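You operate a simulated robot arm through the tools that you are given. There is no shell and no other tool.

You are at the controls of a simulated two-armed robot. One attempt, no reset.

JOB
Blow the rig out through the trap valve and leave the port open.
Fine: collar tight, pump to about 4 bar, trap valve open till zero and closed again; release stays closed; collar free, steel plug on the white pad. Set down upright: steel plug. Where these are worked on the way, their far stop is far enough and under half their travel is too little: trap valve.
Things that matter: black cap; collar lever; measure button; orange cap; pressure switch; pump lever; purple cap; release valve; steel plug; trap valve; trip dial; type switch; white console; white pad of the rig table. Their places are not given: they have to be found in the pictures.

Only the result counts: the job must be done as asked and must still hold three seconds after the hand-in. Knocking over, shifting, dropping, spilling or breaking anything else fails it.

ROBOT AND FRAMES
Two 7-joint arms with fingered hands on one trunk that stands fixed in place. Base frame: the origin is at the foot of the trunk, x ahead of it, y to its left, z up. Units: m, degrees, N and s.
The left shoulder is at [0.06, 0.166, 0.951], the right one opposite. With the tool pointing down near the work surface each hand reaches from about 0.36 to 0.86 m from the base axis, measured 20 degrees to its own side. Payload 5 kg a hand.
The TCP of each hand is the grasp point between the finger pads, 0.032 m short of the fingertips. In the tool frame z runs along the fingers and y along their closing line. The gripper opens to 0.16 m; its body begins 0.089 m behind the TCP. The gripper is a hand of 3 fingers: y runs from the thumb to the fingers, the wrist lies at [0, 0, -0.267] in the tool frame.
Orientation is that of the tool frame in the base frame, as [roll, pitch, yaw] about the fixed x, y, z axes, in that order (R = Rz(yaw) Ry(pitch) Rx(roll)). With the fingers straight down and closing along the base's y, the tool's x points along the base's -x, its y along +y and its z along -z.

CONTROLS
- The arms move only by the tool apply_moves. It takes "left_plan", "right_plan" or both (then of equal length, played together; a hand with none holds still); each is a list of rows, each an object (a shift or turn left out is 0) with "dp": the shift along the tool's x, y, z in units of 30 mm (1.0 is 30 mm), a list of three; "delta_rot": the turn, a rotation vector about the tool's x, y, z in units of 6 degrees (1.0 is 6 degrees), a list of three. In form: [{"dp": [tx, ty, tz], "delta_rot": [wx, wy, wz]}, ...]. A call has 1 to 20 rows; each row shifts and turns the commanded pose from where the row before left it, along the tool's axes as they then stand. A call with a number of a shift or a turn outside -1 to 1 is refused whole. Rows are played at 5 a second. More than 0.05 m and 8.6 degrees between two rows, and nothing of the call is played. A pose out of reach is approached as far as the arm can. The call stops where the force on the tool passes 40 N (or 10 N more than at its start, if that is more) or the arm is blocked; 0.2 s more then pass. In this call time passes only in rows, and 0.2 s behind the last. It gives the time, the measured TCP pose, the force on the tool (base axes), the opening and the grip force at its end, in the units of the frame above (readings bear some noise), with the torque about the TCP (base axes, N m) and any sound that the robot's microphone picked up.
- Cameras (640 x 400 px; columns grow to the right, rows downward): "scene" is now at [0.0501, -0.0273, 1.5988]; the picture's right is [-0.16, -0.99, 0.00], its down [-0.70, 0.11, -0.71] and it looks along [0.70, -0.11, -0.71] (base axes); focal length 323 px, centre (320, 200). "left" rides on the left gripper at [-0.065, -0.004, -0.116] in its tool frame; the picture's right is [0.06, -1.00, 0.00], its down [0.87, 0.05, -0.49] and it looks along [0.49, 0.03, 0.87] (tool axes); focal length 261 px, centre (320, 200). "right" rides on the right gripper at [0.065, -0.004, -0.116] in its tool frame; the picture's right is [0.06, 1.00, 0.00], its down [-0.87, 0.05, -0.49] and it looks along [-0.49, 0.03, 0.87] (tool axes); focal length 261 px, centre (320, 200).
- get_image(camera): a new picture of that camera. It takes no simulated time.
- lift_body(by): slides the trunk up (or, below 0, down) by that many m; the arms and the scene camera ride with it, the base frame stays. It gives what a move gives, with no picture.
- move_fingers(finger1, finger2, thumb_bend, hand): sets how far each is bent, from 0 (flat) to 1 (curled in); at 0.3 the hand is open as for a grip, at 0.7 the pads meet at the TCP. One left out holds its place. A second passes; each finger stops where it meets its share of the squeeze, and holds until it gets a number again. It is the only way to open and close the hand. It gives what a move gives, with no picture; readings hold the bend of each and the force on the fingers (four entries, about 0 where the hand has none), thumb and palm.
- turn_head(pan, tilt): turns the head with the scene camera to pan (to the left, within 86 degrees either way) and tilt (down, from -29 to 69), counted from straight ahead of the robot. It gives what a move gives.
- locate(camera, pixels): for up to 12 pixels [column, row] of the newest picture of that camera ("zoom" is the newest enlarged one), the place [x, y, z] in the base frame of the surface seen there, good to about 0.002 m, but the place of the scene camera against the robot may be out by one fixed shift of up to 0.018 m in any direction. It takes no simulated time.
- inspect(camera, box): a new picture of the part [left, top, right, bottom] of that camera's present view, enlarged. It takes no simulated time.
- sign_off(): hands the job in; it is judged then, once.

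Leave the grippers open and the arms clear of the work at the hand-in unless told otherwise.

The tools are called after ">>>" as name(argument=value, ...) on one line, values as JSON. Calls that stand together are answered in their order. apply_moves: Moves the arms, as the interface text tells. Its arguments: {"type":"object","properties":{"left_plan":{"type":"array","items":{"type":"object","properties":{"dp":{"type":"array","items":{"type":"number"}},"delta_rot":{"type":"array","items":{"type":"number"}}}}},"right_plan":{"type":"array","items":{"type":"object","properties":{"dp":{"type":"array","items":{"type":"number"}},"delta_rot":{"type":"array","items":{"type":"number"}}}}}},"required":[]} The other tools are called the same way: lift_body (by) moves the trunk up or down; move_fingers (finger1, finger2, thumb_bend, hand) moves the fingers one by one; turn_head (pan, tilt) turns the head that bears the scene camera; get_image (camera) takes a picture; locate (camera, pixels) gives the place of the surface under pixels of a picture; inspect (camera, box) takes an enlarged picture of a part of a camera's view; sign_off () hands the job in.

At the start:

```text
time: 0.0
left_tool_pos: [0.5002, 0.1824, 1.2334]
left_orientation: [180.0, 0.0, -179.9]
left_ft_force: [-0.1, -0.3, 0.3]
left_torque: [-0.06, -0.04, -0.03]
left_width: 0.1598
left_finger_force: 0.0
left_shape: jaw
left_bend: [0.3, 0.3, 0.3]
left_finger forces: [0.0, 0.0, 0.0, 0.0, 0.0, 0.1]
right_tool_pos: [0.5262, -0.2925, 1.2177]
right_orientation: [-180.0, 0.0, -180.0]
right_ft_force: [-0.9, -0.8, -0.5]
right_torque: [0.01, -0.04, 0.0]
right_width: 0.16
right_finger_force: 0.1
right_shape: jaw
right_bend: [0.3, 0.3, 0.3]
right_finger forces: [0.0, 0.0, 0.1, 0.0, 0.1, 0.1]
trunk travel left (down, up): [-0.5, 0.09]
head pan, tilt (commanded): [-9.3, 45.1]
```

scene: 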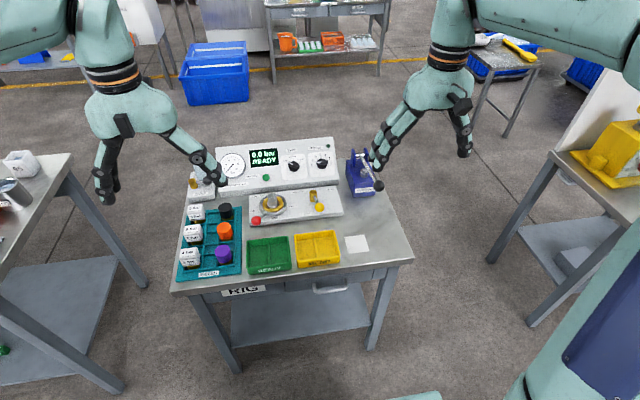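
right: 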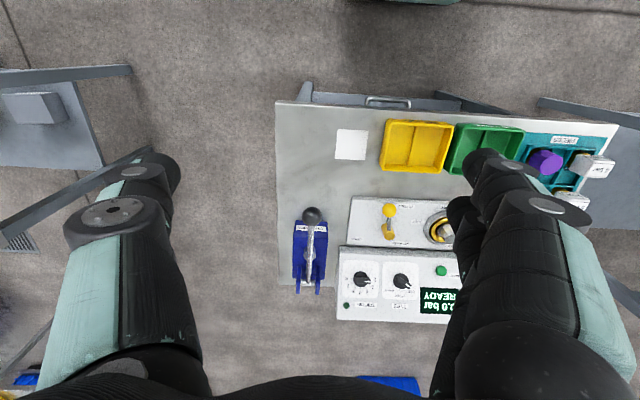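
left: 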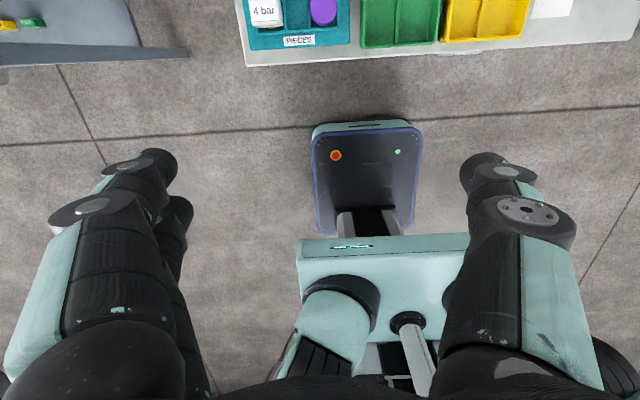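

I see the rig table ahead with a console, a pump at the right (blue), a port with collar, and trays. I will enlarge the area of the table to find the parts.

>>> inspect(camera="scene", box=[170, 130, 410, 280])

>>> inspect(camera="scene", box=[240, 175, 360, 250])

>>> inspect(camera="scene", box=[210, 130, 340, 210])

>>> inspect(camera="scene", box=[330, 140, 410, 190])

```text
2.67 times, centred on (290, 205) of scene
```

zoom: 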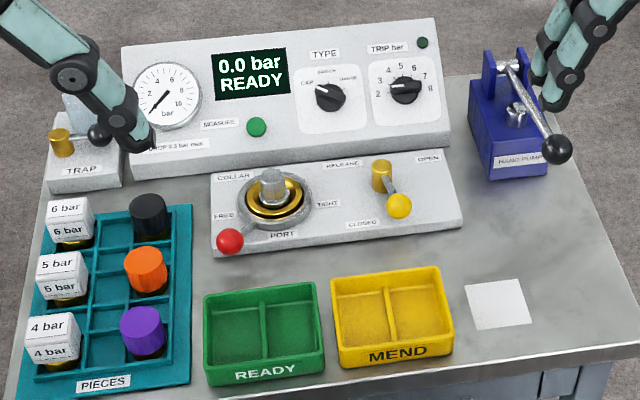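

```text
5.33 times, centred on (300, 212) of scene
```

zoom: 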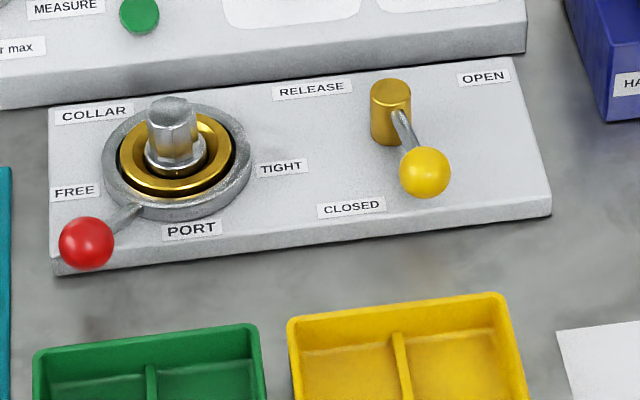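

```text
4.92 times, centred on (275, 170) of scene
```

zoom: 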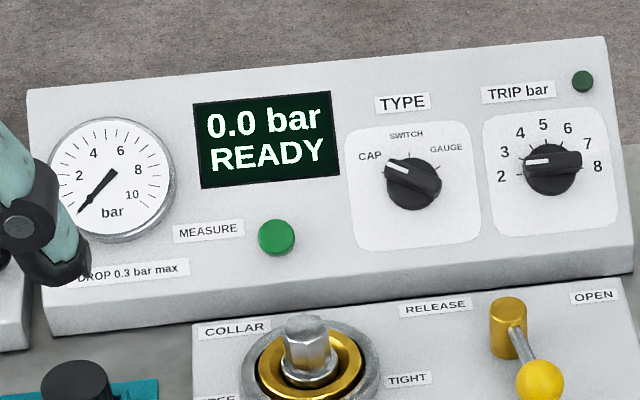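

```text
8.00 times, centred on (370, 165) of scene
```

zoom: 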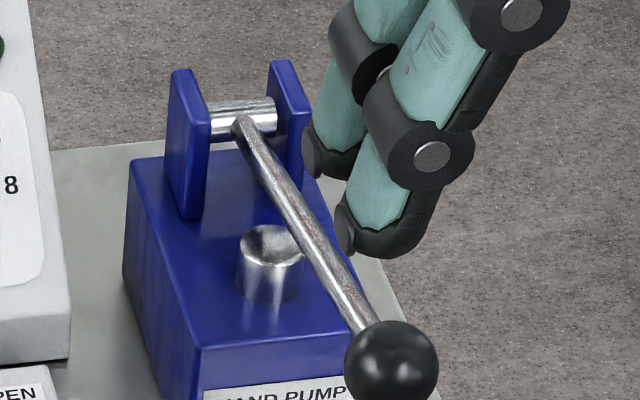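

The collar lever (red ball) is at FREE, the steel plug sits in the port, and the release's yellow ball is near CLOSED. The trap valve is hidden partly by the left hand. I take an enlarged right-hand-camera view, then measure positions.

>>> locate(camera="scene", pixels=[[256, 220], [272, 198], [378, 186], [320, 207], [356, 244], [313, 193], [195, 184], [205, 181], [360, 165], [346, 240], [368, 250], [330, 220]])

>>> locate(camera="right", pixels=[[313, 215], [310, 253], [351, 144], [389, 209], [388, 234], [440, 230], [436, 222], [312, 285], [303, 230], [441, 270], [361, 280], [402, 282]])

>>> inspect(camera="right", box=[270, 100, 470, 330])

```text
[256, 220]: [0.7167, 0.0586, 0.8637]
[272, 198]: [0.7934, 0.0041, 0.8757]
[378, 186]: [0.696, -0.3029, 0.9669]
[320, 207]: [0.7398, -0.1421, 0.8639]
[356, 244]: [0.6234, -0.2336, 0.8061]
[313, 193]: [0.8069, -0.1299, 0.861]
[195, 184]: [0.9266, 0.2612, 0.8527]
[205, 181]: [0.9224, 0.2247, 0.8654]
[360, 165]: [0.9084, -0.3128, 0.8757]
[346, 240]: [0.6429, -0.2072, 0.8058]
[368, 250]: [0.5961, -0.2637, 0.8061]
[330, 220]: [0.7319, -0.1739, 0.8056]
```

```text
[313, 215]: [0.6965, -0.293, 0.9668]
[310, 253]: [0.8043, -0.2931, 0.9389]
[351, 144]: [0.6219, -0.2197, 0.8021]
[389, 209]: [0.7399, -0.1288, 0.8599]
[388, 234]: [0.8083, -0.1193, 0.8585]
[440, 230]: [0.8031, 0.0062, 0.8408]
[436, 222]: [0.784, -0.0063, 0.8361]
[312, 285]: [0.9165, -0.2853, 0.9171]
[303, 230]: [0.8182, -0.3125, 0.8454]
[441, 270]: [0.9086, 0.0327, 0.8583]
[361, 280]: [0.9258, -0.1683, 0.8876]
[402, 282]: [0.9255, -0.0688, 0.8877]
```

```text
1.74 times, centred on (370, 215) of right
```

zoom: 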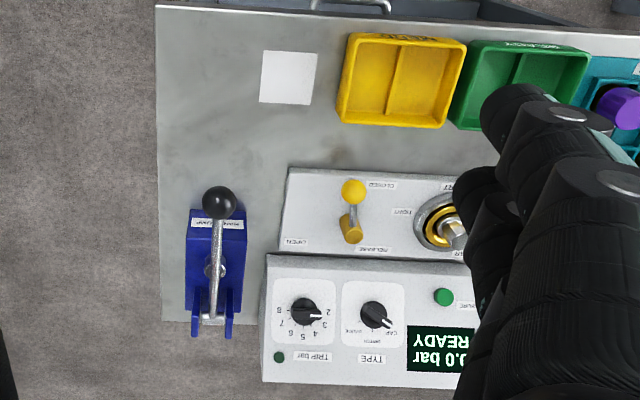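

The pixel pairs give me a scene-camera shift of about −0.013 m in y and +0.004 m in z relative to the hand camera. I will move the left hand off to the left so the trap comes into view, and bring the right hand over the port for a close look.

>>> apply_moves(left_plan=[{"dp": [0, 1, 0]}, {"dp": [0, 1, 0]}, {"dp": [0, 1, 0]}, {"dp": [0, 1, 0]}, {"dp": [0, 1, 0]}, {"dp": [0, 1, 0]}, {"dp": [0, 0, 0]}, {"dp": [0, 0, 0]}], right_plan=[{"dp": [0, 1, 0]}, {"dp": [0, 1, 0]}, {"dp": [0, 1, 0]}, {"dp": [0, 1, 0]}, {"dp": [0, 1, 0]}, {"dp": [0, 1, 0]}, {"dp": [0, 1, 0]}, {"dp": [0, 1, 0]}])

>>> get_image(camera="right")

>>> get_image(camera="scene")

```text
time: 1.8
left_tool_pos: [0.4991, 0.3666, 1.2337]
left_orientation: [179.9, 0.1, 180.0]
left_ft_force: [-0.1, 0.3, -0.1]
left_torque: [-0.02, 0.03, 0.02]
left_width: 0.1598
left_finger_force: 0.1
left_shape: jaw
left_bend: [0.3, 0.3, 0.3]
left_finger forces: [0.1, 0.0, 0.0, 0.0, 0.0, 0.1]
right_tool_pos: [0.5291, -0.0497, 1.2175]
right_orientation: [-179.9, 0.0, 180.0]
right_ft_force: [-0.5, 0.9, -0.1]
right_torque: [-0.02, -0.01, -0.01]
right_width: 0.1597
right_finger_force: 0.0
right_shape: jaw
right_bend: [0.3, 0.3, 0.3]
right_finger forces: [0.0, 0.1, 0.0, 0.0, 0.1, 0.0]
trunk travel left (down, up): [-0.5, 0.09]
head pan, tilt (commanded): [-9.3, 45.1]
```

```text
taken
```

right: 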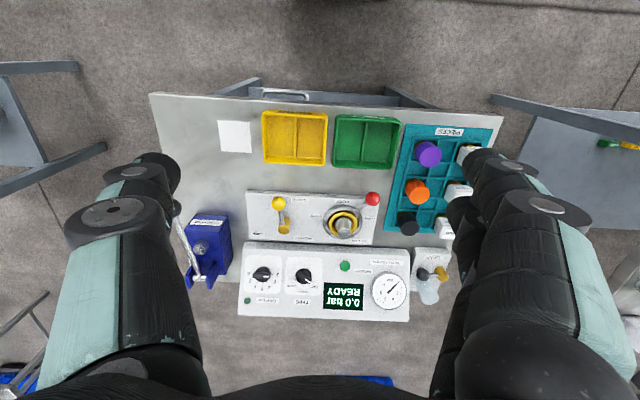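

```text
taken
```

scene: 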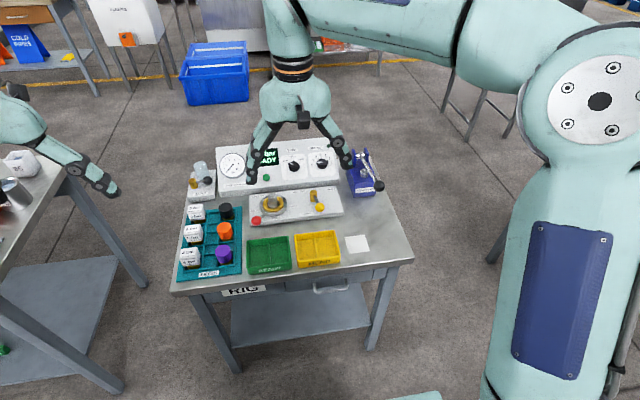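

Now the trap is in view, at about (430,280) in the right picture and (201,182) in the scene picture. I enlarge both, along with the port area.

>>> inspect(camera="right", box=[380, 230, 480, 310])

>>> inspect(camera="scene", box=[170, 150, 250, 210])

>>> inspect(camera="right", box=[230, 175, 400, 265])

>>> inspect(camera="right", box=[160, 195, 260, 295])

```text
5.00 times, centred on (430, 270) of right
```

zoom: 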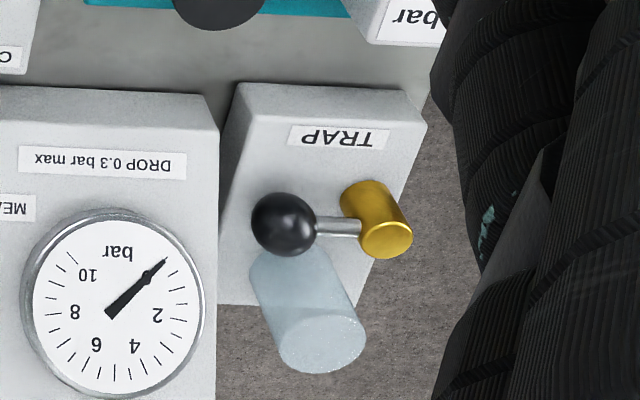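

```text
6.67 times, centred on (210, 180) of scene
```

zoom: 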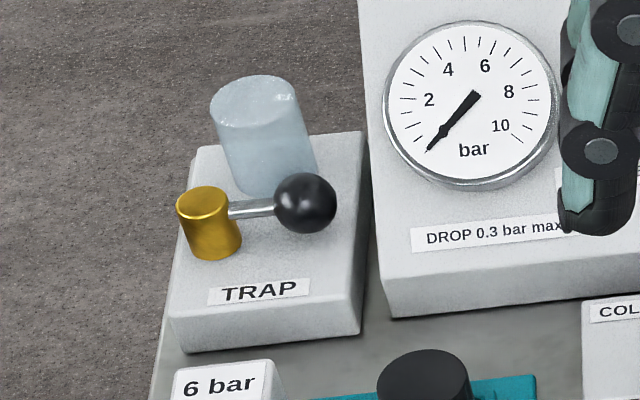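

```text
3.76 times, centred on (315, 220) of right
```

zoom: 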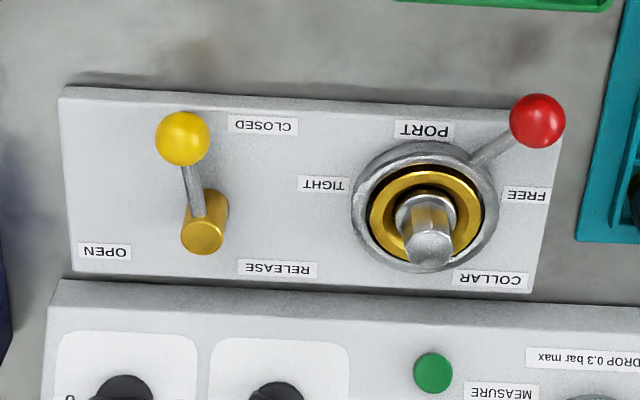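

```text
4.00 times, centred on (210, 245) of right
```

zoom: 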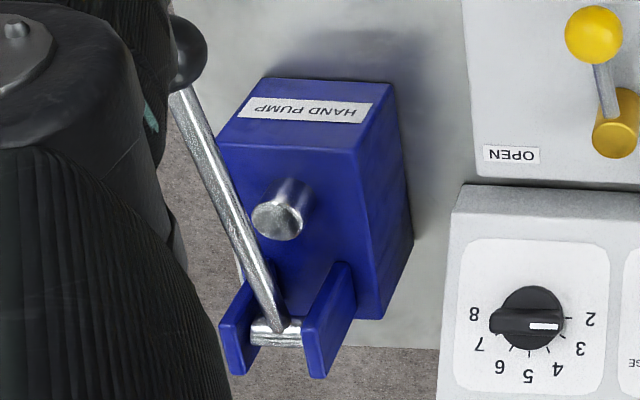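

I measure the trap, collar and pump parts with the right-hand camera picture (accurate against the robot).

>>> locate(camera="right", pixels=[[423, 274], [441, 273], [438, 268], [431, 275], [424, 290], [430, 298], [372, 198], [340, 220], [345, 233], [342, 227], [282, 203], [284, 228]])

>>> locate(camera="scene", pixels=[[208, 181], [194, 183], [193, 179], [202, 181], [210, 172], [204, 162], [256, 220], [378, 186], [272, 205], [270, 200], [320, 207], [271, 195]])

```text
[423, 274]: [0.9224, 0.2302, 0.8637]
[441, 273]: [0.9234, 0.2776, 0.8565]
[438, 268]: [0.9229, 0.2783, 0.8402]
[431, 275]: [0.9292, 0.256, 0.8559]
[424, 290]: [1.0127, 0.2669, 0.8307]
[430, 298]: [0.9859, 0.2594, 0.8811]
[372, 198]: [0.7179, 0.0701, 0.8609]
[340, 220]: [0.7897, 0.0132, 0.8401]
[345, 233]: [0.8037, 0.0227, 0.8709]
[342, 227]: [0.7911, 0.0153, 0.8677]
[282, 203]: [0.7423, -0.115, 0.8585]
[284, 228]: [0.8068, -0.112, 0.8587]
```

```text
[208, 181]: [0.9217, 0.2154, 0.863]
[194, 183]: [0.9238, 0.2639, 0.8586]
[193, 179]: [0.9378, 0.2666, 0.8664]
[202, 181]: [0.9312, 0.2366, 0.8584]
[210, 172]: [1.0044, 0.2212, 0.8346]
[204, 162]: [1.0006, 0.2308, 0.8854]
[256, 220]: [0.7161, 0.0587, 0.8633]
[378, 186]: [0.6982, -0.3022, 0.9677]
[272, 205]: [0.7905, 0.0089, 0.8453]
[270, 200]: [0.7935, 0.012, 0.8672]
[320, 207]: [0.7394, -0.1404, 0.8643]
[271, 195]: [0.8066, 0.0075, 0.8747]
```

I have the red ball centre at about [0.7255, 0.0735, 0.848] and the port axis near [0.80, 0.018]. The right hand comes over the red ball, staying well above, so I can look again from closer.

>>> apply_moves(right_plan=[{"dp": [-0.82, 0.515, 0.8]}, {"dp": [-0.82, 0.515, 0.8]}, {"dp": [-0.82, 0.515, 0.8]}, {"dp": [-0.82, 0.515, 0.8]}, {"dp": [-0.82, 0.515, 0.8]}, {"dp": [-0.82, 0.515, 0.8]}, {"dp": [-0.82, 0.515, 0.8]}, {"dp": [-0.82, 0.515, 0.8]}, {"dp": [0, 0, 0]}, {"dp": [0, 0, 0]}])

>>> get_image(camera="right")

>>> get_image(camera="scene")

```text
time: 4.0
left_tool_pos: [0.5009, 0.3651, 1.2331]
left_orientation: [179.9, 0.0, -179.9]
left_ft_force: [0.4, 0.4, 0.1]
left_torque: [0.0, 0.01, -0.01]
left_width: 0.1599
left_finger_force: 0.0
left_shape: jaw
left_bend: [0.3, 0.3, 0.3]
left_finger forces: [0.0, 0.0, 0.1, 0.1, 0.0, 0.0]
right_tool_pos: [0.7215, 0.0749, 1.0275]
right_orientation: [-180.0, 0.0, -179.9]
right_ft_force: [-0.7, -0.2, 0.3]
right_torque: [-0.02, 0.01, -0.01]
right_width: 0.1601
right_finger_force: 0.1
right_shape: jaw
right_bend: [0.3, 0.3, 0.3]
right_finger forces: [0.0, 0.1, 0.2, 0.0, 0.0, 0.1]
trunk travel left (down, up): [-0.5, 0.09]
head pan, tilt (commanded): [-9.3, 45.1]
```

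```text
taken
```

right: 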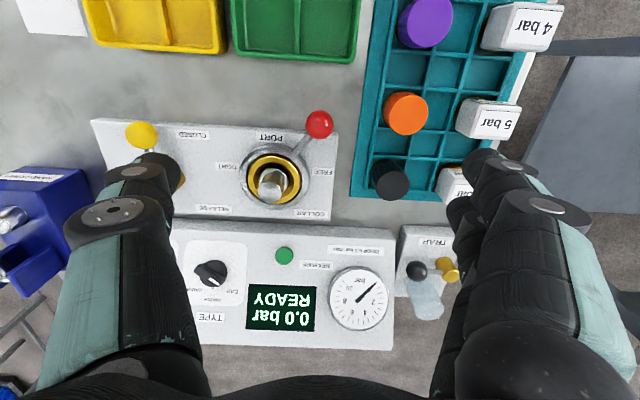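

```text
taken
```

scene: 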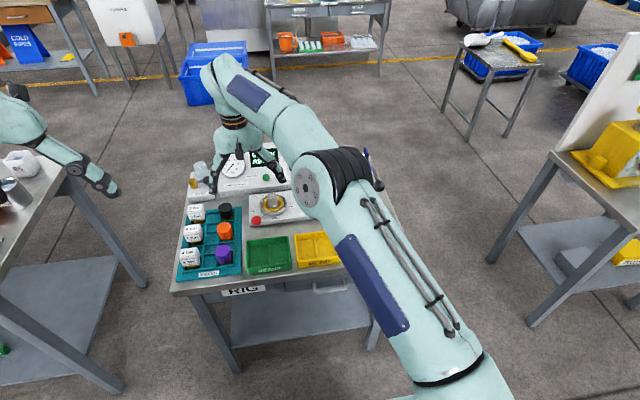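

The red ball is at (319,124), the plug head at (272,184), and the tray edge lies around x-pixel 360. I measure these plus the plate height, and look at the enlarged port.

>>> locate(camera="right", pixels=[[319, 124], [301, 143], [272, 190], [272, 178], [329, 150], [240, 196], [313, 140], [110, 130], [358, 190], [376, 130], [389, 178], [407, 112]])

>>> inspect(camera="right", box=[200, 90, 370, 225])

```text
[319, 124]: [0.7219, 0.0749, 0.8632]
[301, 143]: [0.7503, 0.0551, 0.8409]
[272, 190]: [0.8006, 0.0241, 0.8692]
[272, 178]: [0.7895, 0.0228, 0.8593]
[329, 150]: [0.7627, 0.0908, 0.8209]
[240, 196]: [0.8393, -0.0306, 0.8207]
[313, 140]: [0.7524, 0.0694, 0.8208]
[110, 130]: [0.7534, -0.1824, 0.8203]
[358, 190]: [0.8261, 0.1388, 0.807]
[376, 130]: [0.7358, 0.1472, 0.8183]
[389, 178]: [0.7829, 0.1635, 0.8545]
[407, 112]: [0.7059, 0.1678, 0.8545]
```

```text
2.96 times, centred on (285, 158) of right
```

zoom: 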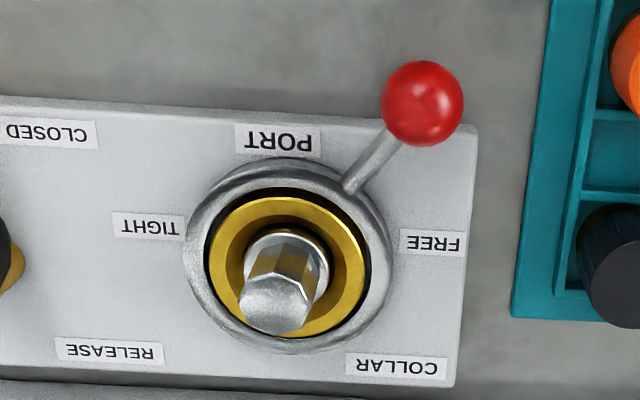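

Plate top is z 0.8205, the ball centre about [0.725, 0.075, 0.849], and the collar axis about [0.797, 0.0215]. I narrow the right hand before descending so it does not touch the tray or caps.

>>> move_fingers(hand="right", finger1=0.55, finger2=0.55, thumb_bend=0.55)

>>> get_image(camera="right")

```text
time: 5.0
left_tool_pos: [0.4987, 0.363, 1.2338]
left_orientation: [-179.9, 0.0, -180.0]
left_ft_force: [0.5, 0.7, 0.1]
left_torque: [-0.02, 0.0, 0.01]
left_width: 0.16
left_finger_force: 0.0
left_shape: jaw
left_bend: [0.3, 0.3, 0.3]
left_finger forces: [0.0, 0.0, 0.1, 0.0, 0.0, 0.0]
right_tool_pos: [0.7212, 0.0745, 1.0278]
right_orientation: [-180.0, 0.1, 180.0]
right_ft_force: [-1.0, 0.8, 0.0]
right_torque: [-0.01, -0.02, -0.02]
right_width: 0.0678
right_finger_force: 0.1
right_shape: fingers
right_bend: [0.55, 0.55, 0.55]
right_finger forces: [0.0, 0.0, 0.0, 0.0, 0.1, 0.0]
trunk travel left (down, up): [-0.5, 0.09]
head pan, tilt (commanded): [-9.3, 45.1]
```

```text
taken
```

right: 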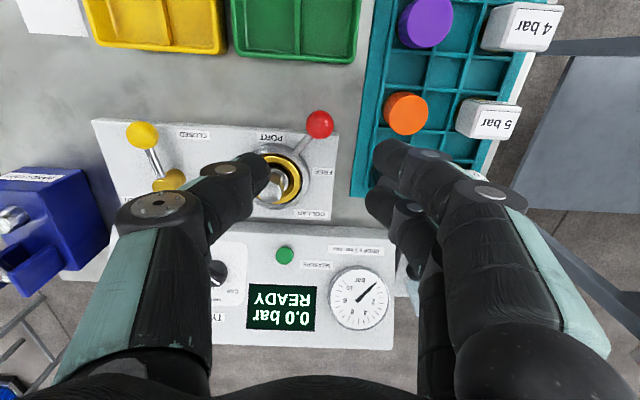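

Opening is now 0.068 m. I close a bit more to about 0.05 m and descend so that the ball is caged between thumb and fingers (TCP to z ≈ 0.866).

>>> move_fingers(hand="right", finger1=0.59, finger2=0.59, thumb_bend=0.59)

>>> apply_moves(right_plan=[{"dp": [-0.14, 0, 0.9]}, {"dp": [0, 0, 0.9]}, {"dp": [0, 0, 0.9]}, {"dp": [0, 0, 0.5]}, {"dp": [0, 0, 0]}])

>>> get_image(camera="right")

```text
time: 6.0
left_tool_pos: [0.4996, 0.3643, 1.2339]
left_orientation: [-180.0, 0.0, 180.0]
left_ft_force: [0.1, -0.7, 0.3]
left_torque: [-0.03, -0.01, 0.03]
left_width: 0.1597
left_finger_force: 0.0
left_shape: jaw
left_bend: [0.3, 0.3, 0.3]
left_finger forces: [0.0, 0.0, 0.0, 0.0, 0.0, 0.0]
right_tool_pos: [0.7215, 0.0743, 1.0273]
right_orientation: [-180.0, -0.1, -180.0]
right_ft_force: [-0.1, -0.4, 0.0]
right_torque: [-0.01, -0.02, 0.0]
right_width: 0.0523
right_finger_force: 0.1
right_shape: fingers
right_bend: [0.59, 0.59, 0.59]
right_finger forces: [0.0, 0.1, 0.1, 0.0, 0.0, 0.0]
trunk travel left (down, up): [-0.5, 0.09]
head pan, tilt (commanded): [-9.3, 45.1]
```

```text
time: 7.2
left_tool_pos: [0.4994, 0.364, 1.2345]
left_orientation: [180.0, 0.0, -180.0]
left_ft_force: [0.1, -0.5, -0.3]
left_torque: [0.0, 0.01, 0.01]
left_width: 0.1601
left_finger_force: 0.0
left_shape: jaw
left_bend: [0.3, 0.3, 0.3]
left_finger forces: [0.1, 0.0, 0.0, 0.0, 0.0, 0.1]
right_tool_pos: [0.7252, 0.0695, 0.9292]
right_orientation: [179.9, 0.0, 179.9]
right_ft_force: [0.2, -0.3, 0.1]
right_torque: [-0.02, 0.02, -0.01]
right_width: 0.052
right_finger_force: 0.2
right_shape: fingers
right_bend: [0.59, 0.59, 0.59]
right_finger forces: [0.0, 0.1, 0.0, 0.0, 0.0, 0.1]
trunk travel left (down, up): [-0.5, 0.09]
head pan, tilt (commanded): [-9.3, 45.1]
```

```text
taken
```

right: 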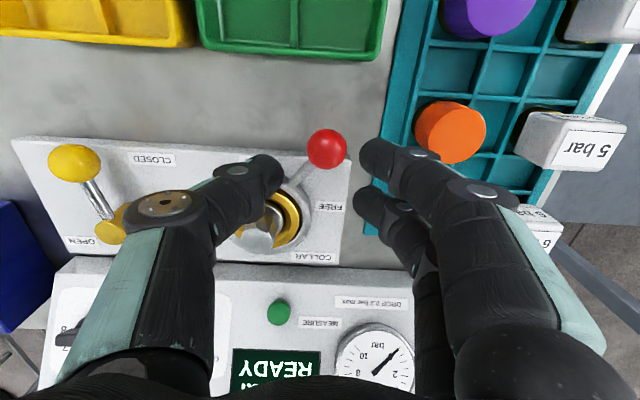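

The ball (327,150) sits in the gap. I shift +5 mm in y and go down the last 63 mm.

>>> apply_moves(right_plan=[{"dp": [0, 0.17, 0.7]}, {"dp": [0, 0, 0.7]}, {"dp": [0, 0, 0.7]}, {"dp": [0, 0, 0]}])

>>> get_image(camera="right")

```text
time: 8.2
left_tool_pos: [0.4992, 0.3634, 1.2333]
left_orientation: [179.9, 0.0, 180.0]
left_ft_force: [0.6, 0.1, 0.7]
left_torque: [-0.01, 0.01, 0.02]
left_width: 0.1601
left_finger_force: 0.0
left_shape: jaw
left_bend: [0.3, 0.3, 0.3]
left_finger forces: [0.0, 0.0, 0.0, 0.0, 0.0, 0.1]
right_tool_pos: [0.7264, 0.0777, 0.8664]
right_orientation: [-180.0, -0.1, 179.9]
right_ft_force: [-0.2, 0.1, 0.1]
right_torque: [0.0, 0.02, 0.02]
right_width: 0.0519
right_finger_force: 0.2
right_shape: fingers
right_bend: [0.59, 0.59, 0.59]
right_finger forces: [0.0, 0.0, 0.0, 0.1, 0.1, 0.0]
trunk travel left (down, up): [-0.5, 0.09]
head pan, tilt (commanded): [-9.3, 45.1]
```

```text
taken
```

right: 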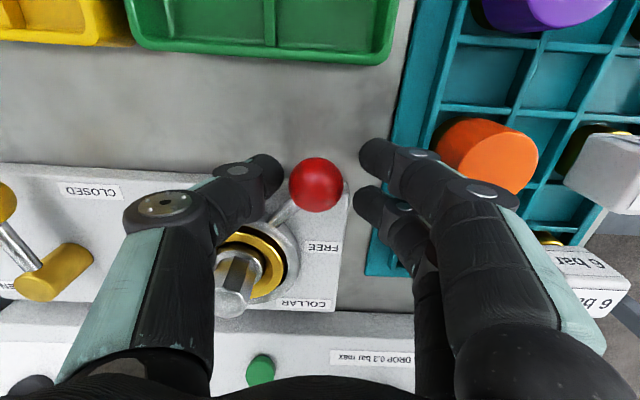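

The ball is caged at (315,185). I tighten the cage slightly, then swing the lever along its arc towards TIGHT, first to mid-way.

>>> move_fingers(hand="right", finger1=0.62, finger2=0.62, thumb_bend=0.62)

>>> apply_moves(right_plan=[{"dp": [0.15, -0.32, 0]}, {"dp": [0.15, -0.32, 0]}, {"dp": [0.1, -0.24, 0]}, {"dp": [0.1, -0.24, 0]}, {"dp": [0.06, -0.255, 0]}, {"dp": [0.06, -0.255, 0]}, {"dp": [0.014, -0.26, 0]}, {"dp": [0.014, -0.26, 0]}])

>>> get_image(camera="right")

```text
time: 9.2
left_tool_pos: [0.4987, 0.3637, 1.2355]
left_orientation: [-180.0, 0.1, -179.9]
left_ft_force: [-0.6, -0.1, 0.5]
left_torque: [0.01, 0.01, -0.02]
left_width: 0.1599
left_finger_force: 0.0
left_shape: jaw
left_bend: [0.3, 0.3, 0.3]
left_finger forces: [0.1, 0.0, 0.0, 0.0, 0.1, 0.0]
right_tool_pos: [0.7257, 0.0778, 0.8669]
right_orientation: [-179.9, 0.0, -180.0]
right_ft_force: [0.1, -0.8, 0.4]
right_torque: [0.0, 0.0, -0.04]
right_width: 0.0415
right_finger_force: 0.2
right_shape: fingers
right_bend: [0.62, 0.62, 0.62]
right_finger forces: [0.0, 0.1, 0.0, 0.0, 0.9, 0.1]
trunk travel left (down, up): [-0.5, 0.09]
head pan, tilt (commanded): [-9.3, 45.1]
```

```text
time: 11.0
left_tool_pos: [0.5002, 0.3641, 1.2337]
left_orientation: [-180.0, 0.0, 180.0]
left_ft_force: [1.1, 0.3, 0.4]
left_torque: [0.01, 0.0, 0.03]
left_width: 0.1601
left_finger_force: 0.0
left_shape: jaw
left_bend: [0.3, 0.3, 0.3]
left_finger forces: [0.1, 0.0, 0.0, 0.0, 0.0, 0.2]
right_tool_pos: [0.707, 0.011, 0.8675]
right_orientation: [-180.0, -0.1, 179.9]
right_ft_force: [-0.1, 1.3, 0.2]
right_torque: [0.04, 0.0, 0.0]
right_width: 0.0404
right_finger_force: 0.6
right_shape: fingers
right_bend: [0.62, 0.61, 0.62]
right_finger forces: [0.1, 0.9, 0.1, 0.0, 0.1, 0.0]
trunk travel left (down, up): [-0.5, 0.09]
head pan, tilt (commanded): [-9.3, 45.1]
```

```text
taken
```

right: 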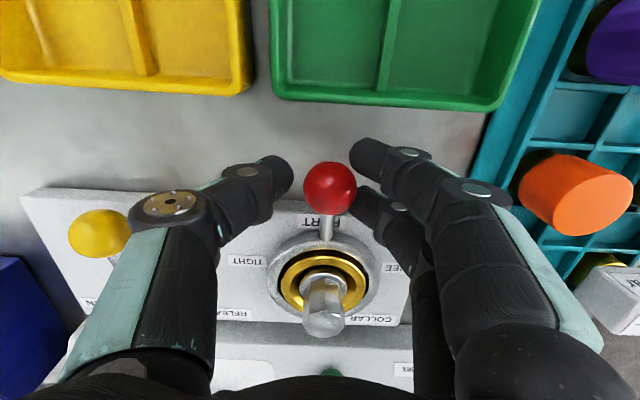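

The lever swings easily; it is halfway with about 1 N. I continue along the arc towards TIGHT.

>>> apply_moves(right_plan=[{"dp": [-0.03, -0.26, 0]}, {"dp": [-0.03, -0.26, 0]}, {"dp": [-0.075, -0.25, 0]}, {"dp": [-0.075, -0.25, 0]}, {"dp": [-0.12, -0.23, 0]}, {"dp": [-0.12, -0.23, 0]}])

>>> get_image(camera="right")

```text
time: 12.4
left_tool_pos: [0.4987, 0.3633, 1.2351]
left_orientation: [-180.0, 0.0, -179.9]
left_ft_force: [0.3, -0.2, -0.4]
left_torque: [0.02, 0.0, -0.03]
left_width: 0.16
left_finger_force: 0.1
left_shape: jaw
left_bend: [0.3, 0.3, 0.3]
left_finger forces: [0.0, 0.0, 0.1, 0.1, 0.1, 0.1]
right_tool_pos: [0.7227, -0.0326, 0.8656]
right_orientation: [180.0, 0.1, 180.0]
right_ft_force: [-2.0, 1.5, -0.1]
right_torque: [0.07, 0.03, 0.04]
right_width: 0.0406
right_finger_force: 1.3
right_shape: fingers
right_bend: [0.62, 0.61, 0.62]
right_finger forces: [0.0, 1.0, 0.0, 0.0, 0.0, 0.1]
trunk travel left (down, up): [-0.5, 0.09]
head pan, tilt (commanded): [-9.3, 45.1]
```

```text
taken
```

right: 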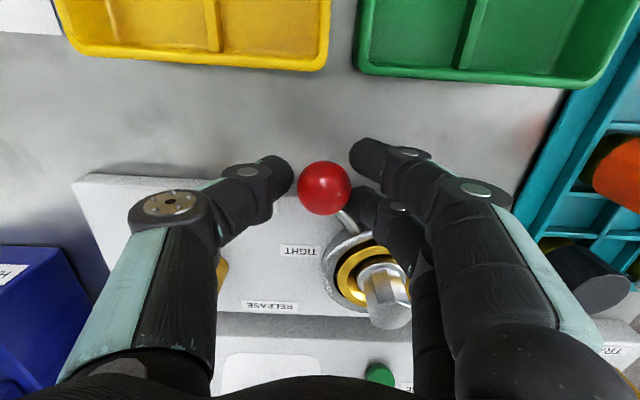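

The lever is now near 212°, still with little force. I go on in small steps until it meets its stop.

>>> apply_moves(right_plan=[{"dp": [-0.1, -0.14, 0]}, {"dp": [-0.1, -0.14, 0]}])

>>> inspect(camera="scene", box=[230, 170, 350, 245])

```text
time: 13.0
left_tool_pos: [0.5002, 0.3643, 1.2324]
left_orientation: [-180.0, 0.0, -179.9]
left_ft_force: [-0.2, -0.5, 0.0]
left_torque: [-0.02, -0.01, -0.02]
left_width: 0.1598
left_finger_force: 0.1
left_shape: jaw
left_bend: [0.3, 0.3, 0.3]
left_finger forces: [0.0, 0.0, 0.0, 0.1, 0.0, 0.0]
right_tool_pos: [0.7261, -0.0392, 0.8672]
right_orientation: [179.9, -0.1, -180.0]
right_ft_force: [-6.2, 3.2, 0.9]
right_torque: [0.09, 0.17, 0.22]
right_width: 0.0406
right_finger_force: 3.9
right_shape: fingers
right_bend: [0.62, 0.6, 0.62]
right_finger forces: [0.0, 6.4, 0.1, 0.1, 0.1, 0.1]
trunk travel left (down, up): [-0.5, 0.09]
head pan, tilt (commanded): [-9.3, 45.1]
```

```text
5.33 times, centred on (290, 208) of scene
```

zoom: 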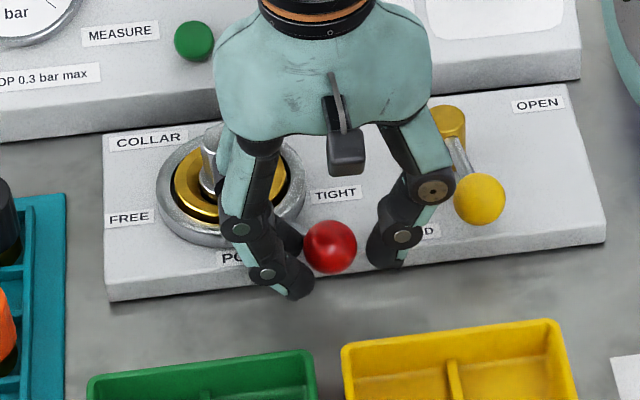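

Force has climbed to about 7 N – possibly the stop. I push a little further to be sure it is fully home.

>>> apply_moves(right_plan=[{"dp": [-0.06, -0.14, 0]}, {"dp": [-0.06, -0.14, 0]}])

>>> get_image(camera="right")

```text
time: 13.6
left_tool_pos: [0.4978, 0.3649, 1.2341]
left_orientation: [-179.9, 0.1, -179.9]
left_ft_force: [0.2, 0.1, 0.3]
left_torque: [0.02, 0.02, 0.0]
left_width: 0.1602
left_finger_force: 0.1
left_shape: jaw
left_bend: [0.3, 0.3, 0.3]
left_finger forces: [0.0, 0.0, 0.0, 0.0, 0.1, 0.0]
right_tool_pos: [0.7282, -0.0465, 0.8692]
right_orientation: [179.9, 0.0, -179.9]
right_ft_force: [-16.5, 9.9, 4.9]
right_torque: [0.4, 0.41, 0.62]
right_width: 0.0435
right_finger_force: 8.5
right_shape: fingers
right_bend: [0.6, 0.58, 0.62]
right_finger forces: [3.0, 14.4, 0.0, 0.0, 0.0, 0.0]
trunk travel left (down, up): [-0.5, 0.09]
head pan, tilt (commanded): [-9.3, 45.1]
```

```text
taken
```

right: 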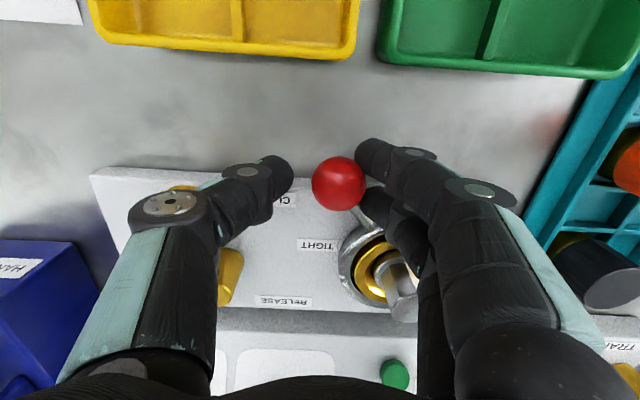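

19 N with the ball no longer moving: the collar is at its tight stop. I back off 8 mm and lift straight up.

>>> apply_moves(right_plan=[{"dp": [0.1, 0.15, 0]}, {"dp": [0.08, 0.17, 0]}, {"dp": [0, 0, 0]}])

>>> get_image(camera="right")

```text
time: 14.4
left_tool_pos: [0.5001, 0.3633, 1.2334]
left_orientation: [-180.0, -0.1, 180.0]
left_ft_force: [0.0, 0.1, -1.3]
left_torque: [0.01, -0.01, 0.01]
left_width: 0.1596
left_finger_force: 0.1
left_shape: jaw
left_bend: [0.3, 0.3, 0.3]
left_finger forces: [0.0, 0.0, 0.1, 0.0, 0.0, 0.1]
right_tool_pos: [0.7264, -0.0403, 0.8678]
right_orientation: [179.9, 0.1, 179.9]
right_ft_force: [-2.6, 2.0, 1.1]
right_torque: [0.03, 0.07, 0.1]
right_width: 0.0408
right_finger_force: 1.8
right_shape: fingers
right_bend: [0.62, 0.59, 0.62]
right_finger forces: [0.1, 4.0, 0.1, 0.0, 0.0, 0.1]
trunk travel left (down, up): [-0.5, 0.09]
head pan, tilt (commanded): [-9.3, 45.1]
```

```text
taken
```

right: 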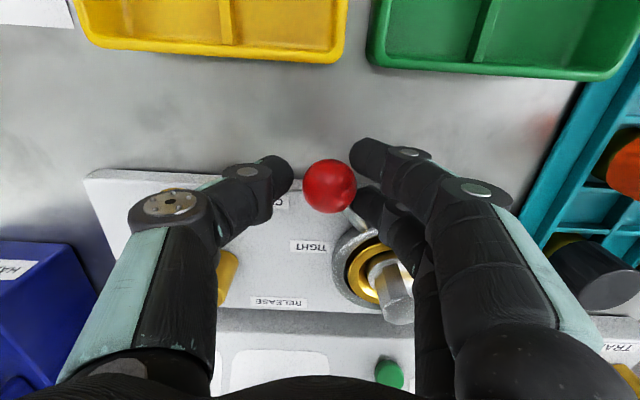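

Still 3 N of contact. A further few mm back, then up.

>>> apply_moves(right_plan=[{"dp": [0.1, 0.17, 0]}, {"dp": [0, 0, 0]}, {"dp": [0, 0, -0.5]}, {"dp": [0, 0, -1]}, {"dp": [0, 0, -1]}, {"dp": [0, 0, -1]}, {"dp": [0, 0, -1]}, {"dp": [0, 0, 0]}])

>>> get_image(camera="right")

```text
time: 16.2
left_tool_pos: [0.4996, 0.3643, 1.234]
left_orientation: [180.0, 0.0, -179.9]
left_ft_force: [-0.7, 1.2, 0.5]
left_torque: [0.02, 0.0, 0.0]
left_width: 0.1601
left_finger_force: 0.1
left_shape: jaw
left_bend: [0.3, 0.3, 0.3]
left_finger forces: [0.0, 0.0, 0.0, 0.0, 0.1, 0.0]
right_tool_pos: [0.723, -0.0341, 1.0015]
right_orientation: [-179.9, 0.1, -180.0]
right_ft_force: [-0.5, 0.2, 0.6]
right_torque: [-0.01, -0.01, 0.02]
right_width: 0.0406
right_finger_force: 0.0
right_shape: fingers
right_bend: [0.62, 0.62, 0.62]
right_finger forces: [0.0, 0.1, 0.0, 0.0, 0.1, 0.0]
trunk travel left (down, up): [-0.5, 0.09]
head pan, tilt (commanded): [-9.3, 45.1]
```

```text
taken
```

right: 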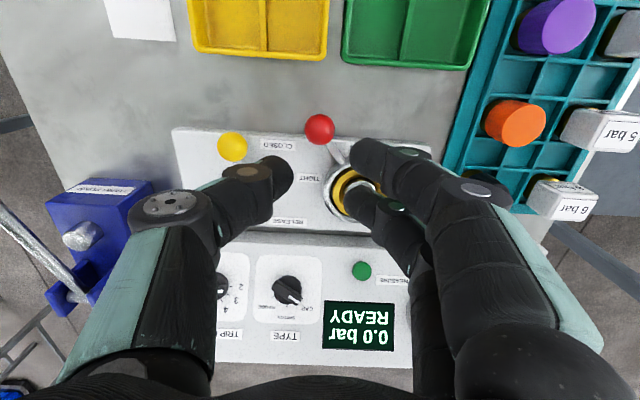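

The collar is tight now (red ball at (320,129), right of the port). Next the pump: I raise the right hand and carry it over above the pump ball for a close look.

>>> apply_moves(right_plan=[{"dp": [0, 0, -1]}, {"dp": [0, 0, -1]}, {"dp": [0, -1, -1]}, {"dp": [0.1, -1, -0.6]}, {"dp": [0.1, -1, 0]}, {"dp": [0.1, -1, 0]}, {"dp": [0.1, -1, 0]}, {"dp": [0.1, -1, 0]}, {"dp": [0.1, -1, 0]}, {"dp": [0.1, -1, 0]}, {"dp": [0.1, -0.65, 0]}, {"dp": [0, 0, 0]}, {"dp": [0, 0, 0]}])

>>> get_image(camera="right")

>>> get_image(camera="scene")

```text
time: 19.0
left_tool_pos: [0.5002, 0.3635, 1.2344]
left_orientation: [179.9, -0.1, -179.9]
left_ft_force: [0.3, 0.1, -0.3]
left_torque: [0.01, 0.03, 0.0]
left_width: 0.1599
left_finger_force: 0.0
left_shape: jaw
left_bend: [0.3, 0.3, 0.3]
left_finger forces: [0.0, 0.1, 0.0, 0.1, 0.1, 0.0]
right_tool_pos: [0.6979, -0.2951, 1.1078]
right_orientation: [179.9, -0.1, -180.0]
right_ft_force: [-0.8, 0.2, 0.1]
right_torque: [-0.05, 0.02, -0.01]
right_width: 0.0403
right_finger_force: 0.1
right_shape: fingers
right_bend: [0.62, 0.62, 0.62]
right_finger forces: [0.1, 0.0, 0.0, 0.1, 0.0, 0.1]
trunk travel left (down, up): [-0.5, 0.09]
head pan, tilt (commanded): [-9.3, 45.1]
```

```text
taken
```

right: 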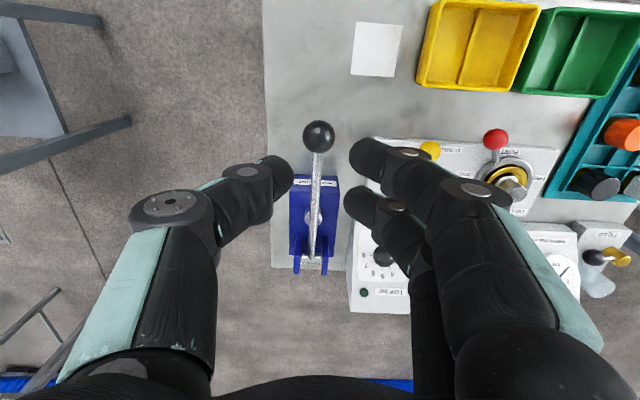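

```text
taken
```

scene: 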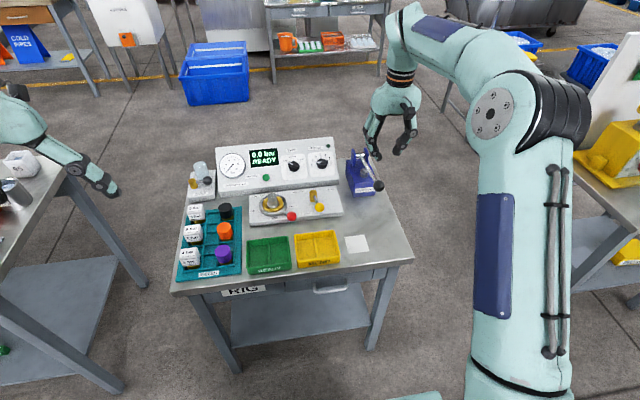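

I see the pump ball at (318,135), lever running to the pivot at (311,263). I enlarge it, measure the geometry, and check the port and release in the scene view.

>>> inspect(camera="right", box=[260, 100, 380, 290])

>>> locate(camera="right", pixels=[[318, 135], [315, 180], [312, 240], [314, 263], [325, 269], [298, 269], [332, 182], [296, 182], [310, 218], [331, 215], [294, 250], [495, 138]])

>>> inspect(camera="scene", box=[240, 180, 360, 255])

```text
2.11 times, centred on (320, 195) of right
```

zoom: 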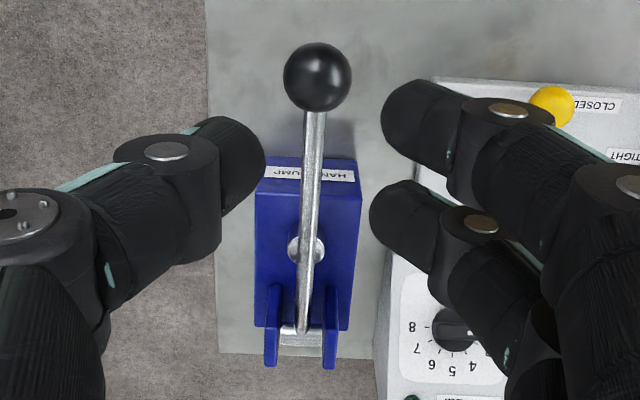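

```text
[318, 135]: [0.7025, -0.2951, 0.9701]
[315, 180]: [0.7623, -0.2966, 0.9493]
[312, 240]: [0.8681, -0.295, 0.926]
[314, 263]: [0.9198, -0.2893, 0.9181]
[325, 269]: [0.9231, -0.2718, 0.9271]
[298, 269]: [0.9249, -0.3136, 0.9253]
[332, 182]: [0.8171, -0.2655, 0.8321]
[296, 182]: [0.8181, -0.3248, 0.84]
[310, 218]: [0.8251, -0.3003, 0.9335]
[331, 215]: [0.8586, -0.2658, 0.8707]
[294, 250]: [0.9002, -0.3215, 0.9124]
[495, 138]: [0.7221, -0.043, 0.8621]
```

```text
5.33 times, centred on (300, 218) of scene
```

zoom: 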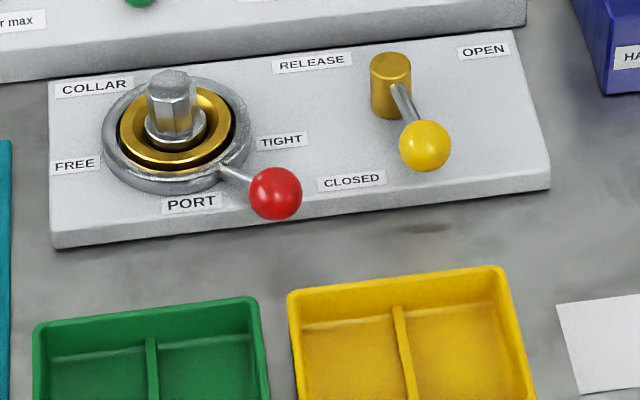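

Collar is confirmed tight: red ball centre is now about [0.725, −0.035], mirrored across the port. The pump ball centre is at about [0.707, −0.295, 0.955], pivot near x 0.915, z 0.911, lever 0.213 m long, now 12° above level. I open the right hand somewhat and descend around the pump ball.

>>> move_fingers(hand="right", finger1=0.54, finger2=0.54, thumb_bend=0.54)

>>> apply_moves(right_plan=[{"dp": [-0.29, 0, 0.8]}, {"dp": [0, 0, 0.9]}, {"dp": [0, 0, 0.9]}, {"dp": [0, 0, 0.9]}, {"dp": [0, 0, 0.8]}, {"dp": [0, 0, 0.7]}, {"dp": [0, 0, 0]}])

>>> get_image(camera="right")

```text
time: 20.0
left_tool_pos: [0.4987, 0.3652, 1.2338]
left_orientation: [180.0, -0.1, -180.0]
left_ft_force: [0.6, 0.4, -0.4]
left_torque: [-0.01, 0.0, -0.02]
left_width: 0.16
left_finger_force: 0.1
left_shape: jaw
left_bend: [0.3, 0.3, 0.3]
left_finger forces: [0.0, 0.0, 0.1, 0.1, 0.0, 0.0]
right_tool_pos: [0.6982, -0.2945, 1.11]
right_orientation: [-180.0, 0.0, -180.0]
right_ft_force: [-0.9, -1.3, 0.6]
right_torque: [0.02, 0.01, -0.02]
right_width: 0.0704
right_finger_force: 0.1
right_shape: fingers
right_bend: [0.54, 0.54, 0.54]
right_finger forces: [0.0, 0.1, 0.0, 0.1, 0.0, 0.0]
trunk travel left (down, up): [-0.5, 0.09]
head pan, tilt (commanded): [-9.3, 45.1]
```

```text
time: 21.6
left_tool_pos: [0.5001, 0.3631, 1.2336]
left_orientation: [-180.0, 0.0, 180.0]
left_ft_force: [-0.3, 0.2, 0.4]
left_torque: [0.02, 0.02, 0.0]
left_width: 0.16
left_finger_force: 0.0
left_shape: jaw
left_bend: [0.3, 0.3, 0.3]
left_finger forces: [0.1, 0.0, 0.0, 0.0, 0.1, 0.0]
right_tool_pos: [0.705, -0.2947, 0.9614]
right_orientation: [-180.0, 0.0, -180.0]
right_ft_force: [0.6, -0.3, -0.6]
right_torque: [0.0, 0.05, 0.02]
right_width: 0.0704
right_finger_force: 0.1
right_shape: fingers
right_bend: [0.54, 0.54, 0.54]
right_finger forces: [0.0, 0.0, 0.1, 0.0, 0.0, 0.0]
trunk travel left (down, up): [-0.5, 0.09]
head pan, tilt (commanded): [-9.3, 45.1]
```

```text
taken
```

right: 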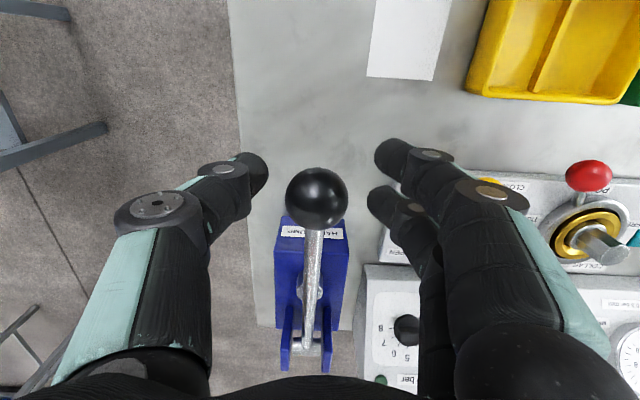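

The ball (317,198) sits right at the grasp point. I lower 8 mm and close the fingers on it.

>>> apply_moves(right_plan=[{"dp": [-0.05, 0, 0.27]}, {"dp": [0, 0, 0]}])

>>> move_fingers(hand="right", finger1=0.72, finger2=0.72, thumb_bend=0.72)

>>> get_image(camera="right")

```text
time: 22.2
left_tool_pos: [0.499, 0.3647, 1.2336]
left_orientation: [-179.9, -0.1, -180.0]
left_ft_force: [0.6, 0.5, -1.0]
left_torque: [0.04, -0.04, 0.01]
left_width: 0.1602
left_finger_force: 0.0
left_shape: jaw
left_bend: [0.3, 0.3, 0.3]
left_finger forces: [0.0, 0.1, 0.0, 0.1, 0.0, 0.1]
right_tool_pos: [0.7062, -0.2949, 0.9528]
right_orientation: [180.0, 0.0, 179.9]
right_ft_force: [-0.4, 0.3, 0.1]
right_torque: [0.01, 0.01, -0.02]
right_width: 0.0704
right_finger_force: 0.1
right_shape: fingers
right_bend: [0.54, 0.54, 0.54]
right_finger forces: [0.0, 0.0, 0.0, 0.0, 0.0, 0.1]
trunk travel left (down, up): [-0.5, 0.09]
head pan, tilt (commanded): [-9.3, 45.1]
```

```text
time: 23.2
left_tool_pos: [0.5003, 0.3627, 1.2322]
left_orientation: [-180.0, 0.0, 179.9]
left_ft_force: [0.0, -1.0, -0.2]
left_torque: [-0.01, 0.0, -0.01]
left_width: 0.1598
left_finger_force: 0.1
left_shape: jaw
left_bend: [0.3, 0.3, 0.3]
left_finger forces: [0.1, 0.0, 0.1, 0.0, 0.0, 0.0]
right_tool_pos: [0.7068, -0.2966, 0.9525]
right_orientation: [180.0, -0.1, 179.8]
right_ft_force: [-0.6, -8.2, -9.0]
right_torque: [-0.05, 0.01, 0.0]
right_width: 0.0143
right_finger_force: 7.6
right_shape: fingers
right_bend: [0.72, 0.71, 0.69]
right_finger forces: [1.0, 3.7, 0.0, 0.0, 11.4, 0.0]
trunk travel left (down, up): [-0.5, 0.09]
head pan, tilt (commanded): [-9.3, 45.1]
```

```text
taken
```

right: 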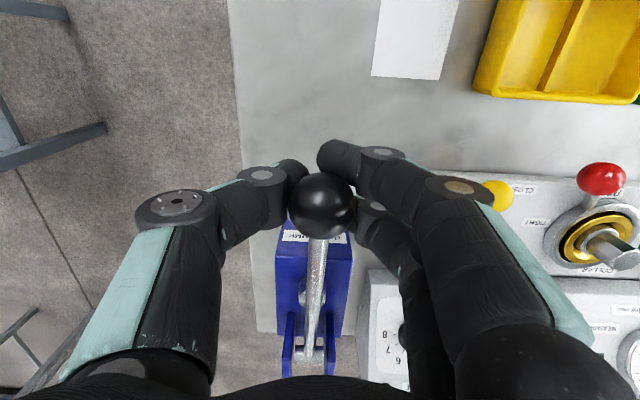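

The ball is held (7–11 N of squeeze), display still 0.0. I try a first down-stroke of about 12° along the lever's arc, turning the hand with it.

>>> apply_moves(right_plan=[{"dp": [0.07, 0, 0.363], "delta_rot": [0, -0.5, 0]}, {"dp": [0.07, 0, 0.363], "delta_rot": [0, -0.5, 0]}, {"dp": [0.07, 0, 0.363], "delta_rot": [0, -0.5, 0]}, {"dp": [0.07, 0, 0.363], "delta_rot": [0, -0.5, 0]}, {"dp": [0, 0, 0]}])

>>> get_image(camera="right")

>>> inspect(camera="scene", box=[210, 130, 410, 255])

```text
time: 24.4
left_tool_pos: [0.5002, 0.3643, 1.2341]
left_orientation: [180.0, 0.0, 179.9]
left_ft_force: [0.1, 0.7, 0.1]
left_torque: [0.0, 0.02, 0.01]
left_width: 0.16
left_finger_force: 0.1
left_shape: jaw
left_bend: [0.3, 0.3, 0.3]
left_finger forces: [0.0, 0.0, 0.0, 0.0, 0.0, 0.1]
right_tool_pos: [0.7035, -0.2938, 0.908]
right_orientation: [180.0, 12.0, 179.9]
right_ft_force: [-0.6, -0.8, -0.5]
right_torque: [0.01, -0.03, 0.02]
right_width: 0.0067
right_finger_force: 0.0
right_shape: fingers
right_bend: [0.72, 0.72, 0.72]
right_finger forces: [0.0, 0.0, 0.1, 0.0, 0.0, 0.1]
trunk travel left (down, up): [-0.5, 0.09]
head pan, tilt (commanded): [-9.3, 45.1]
```

```text
taken
```

right: 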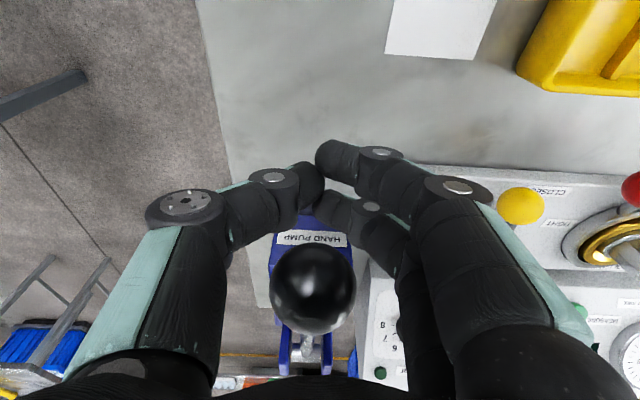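

```text
3.20 times, centred on (310, 192) of scene
```

zoom: 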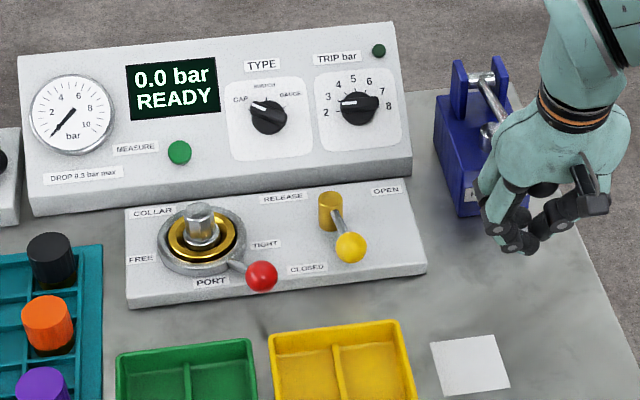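

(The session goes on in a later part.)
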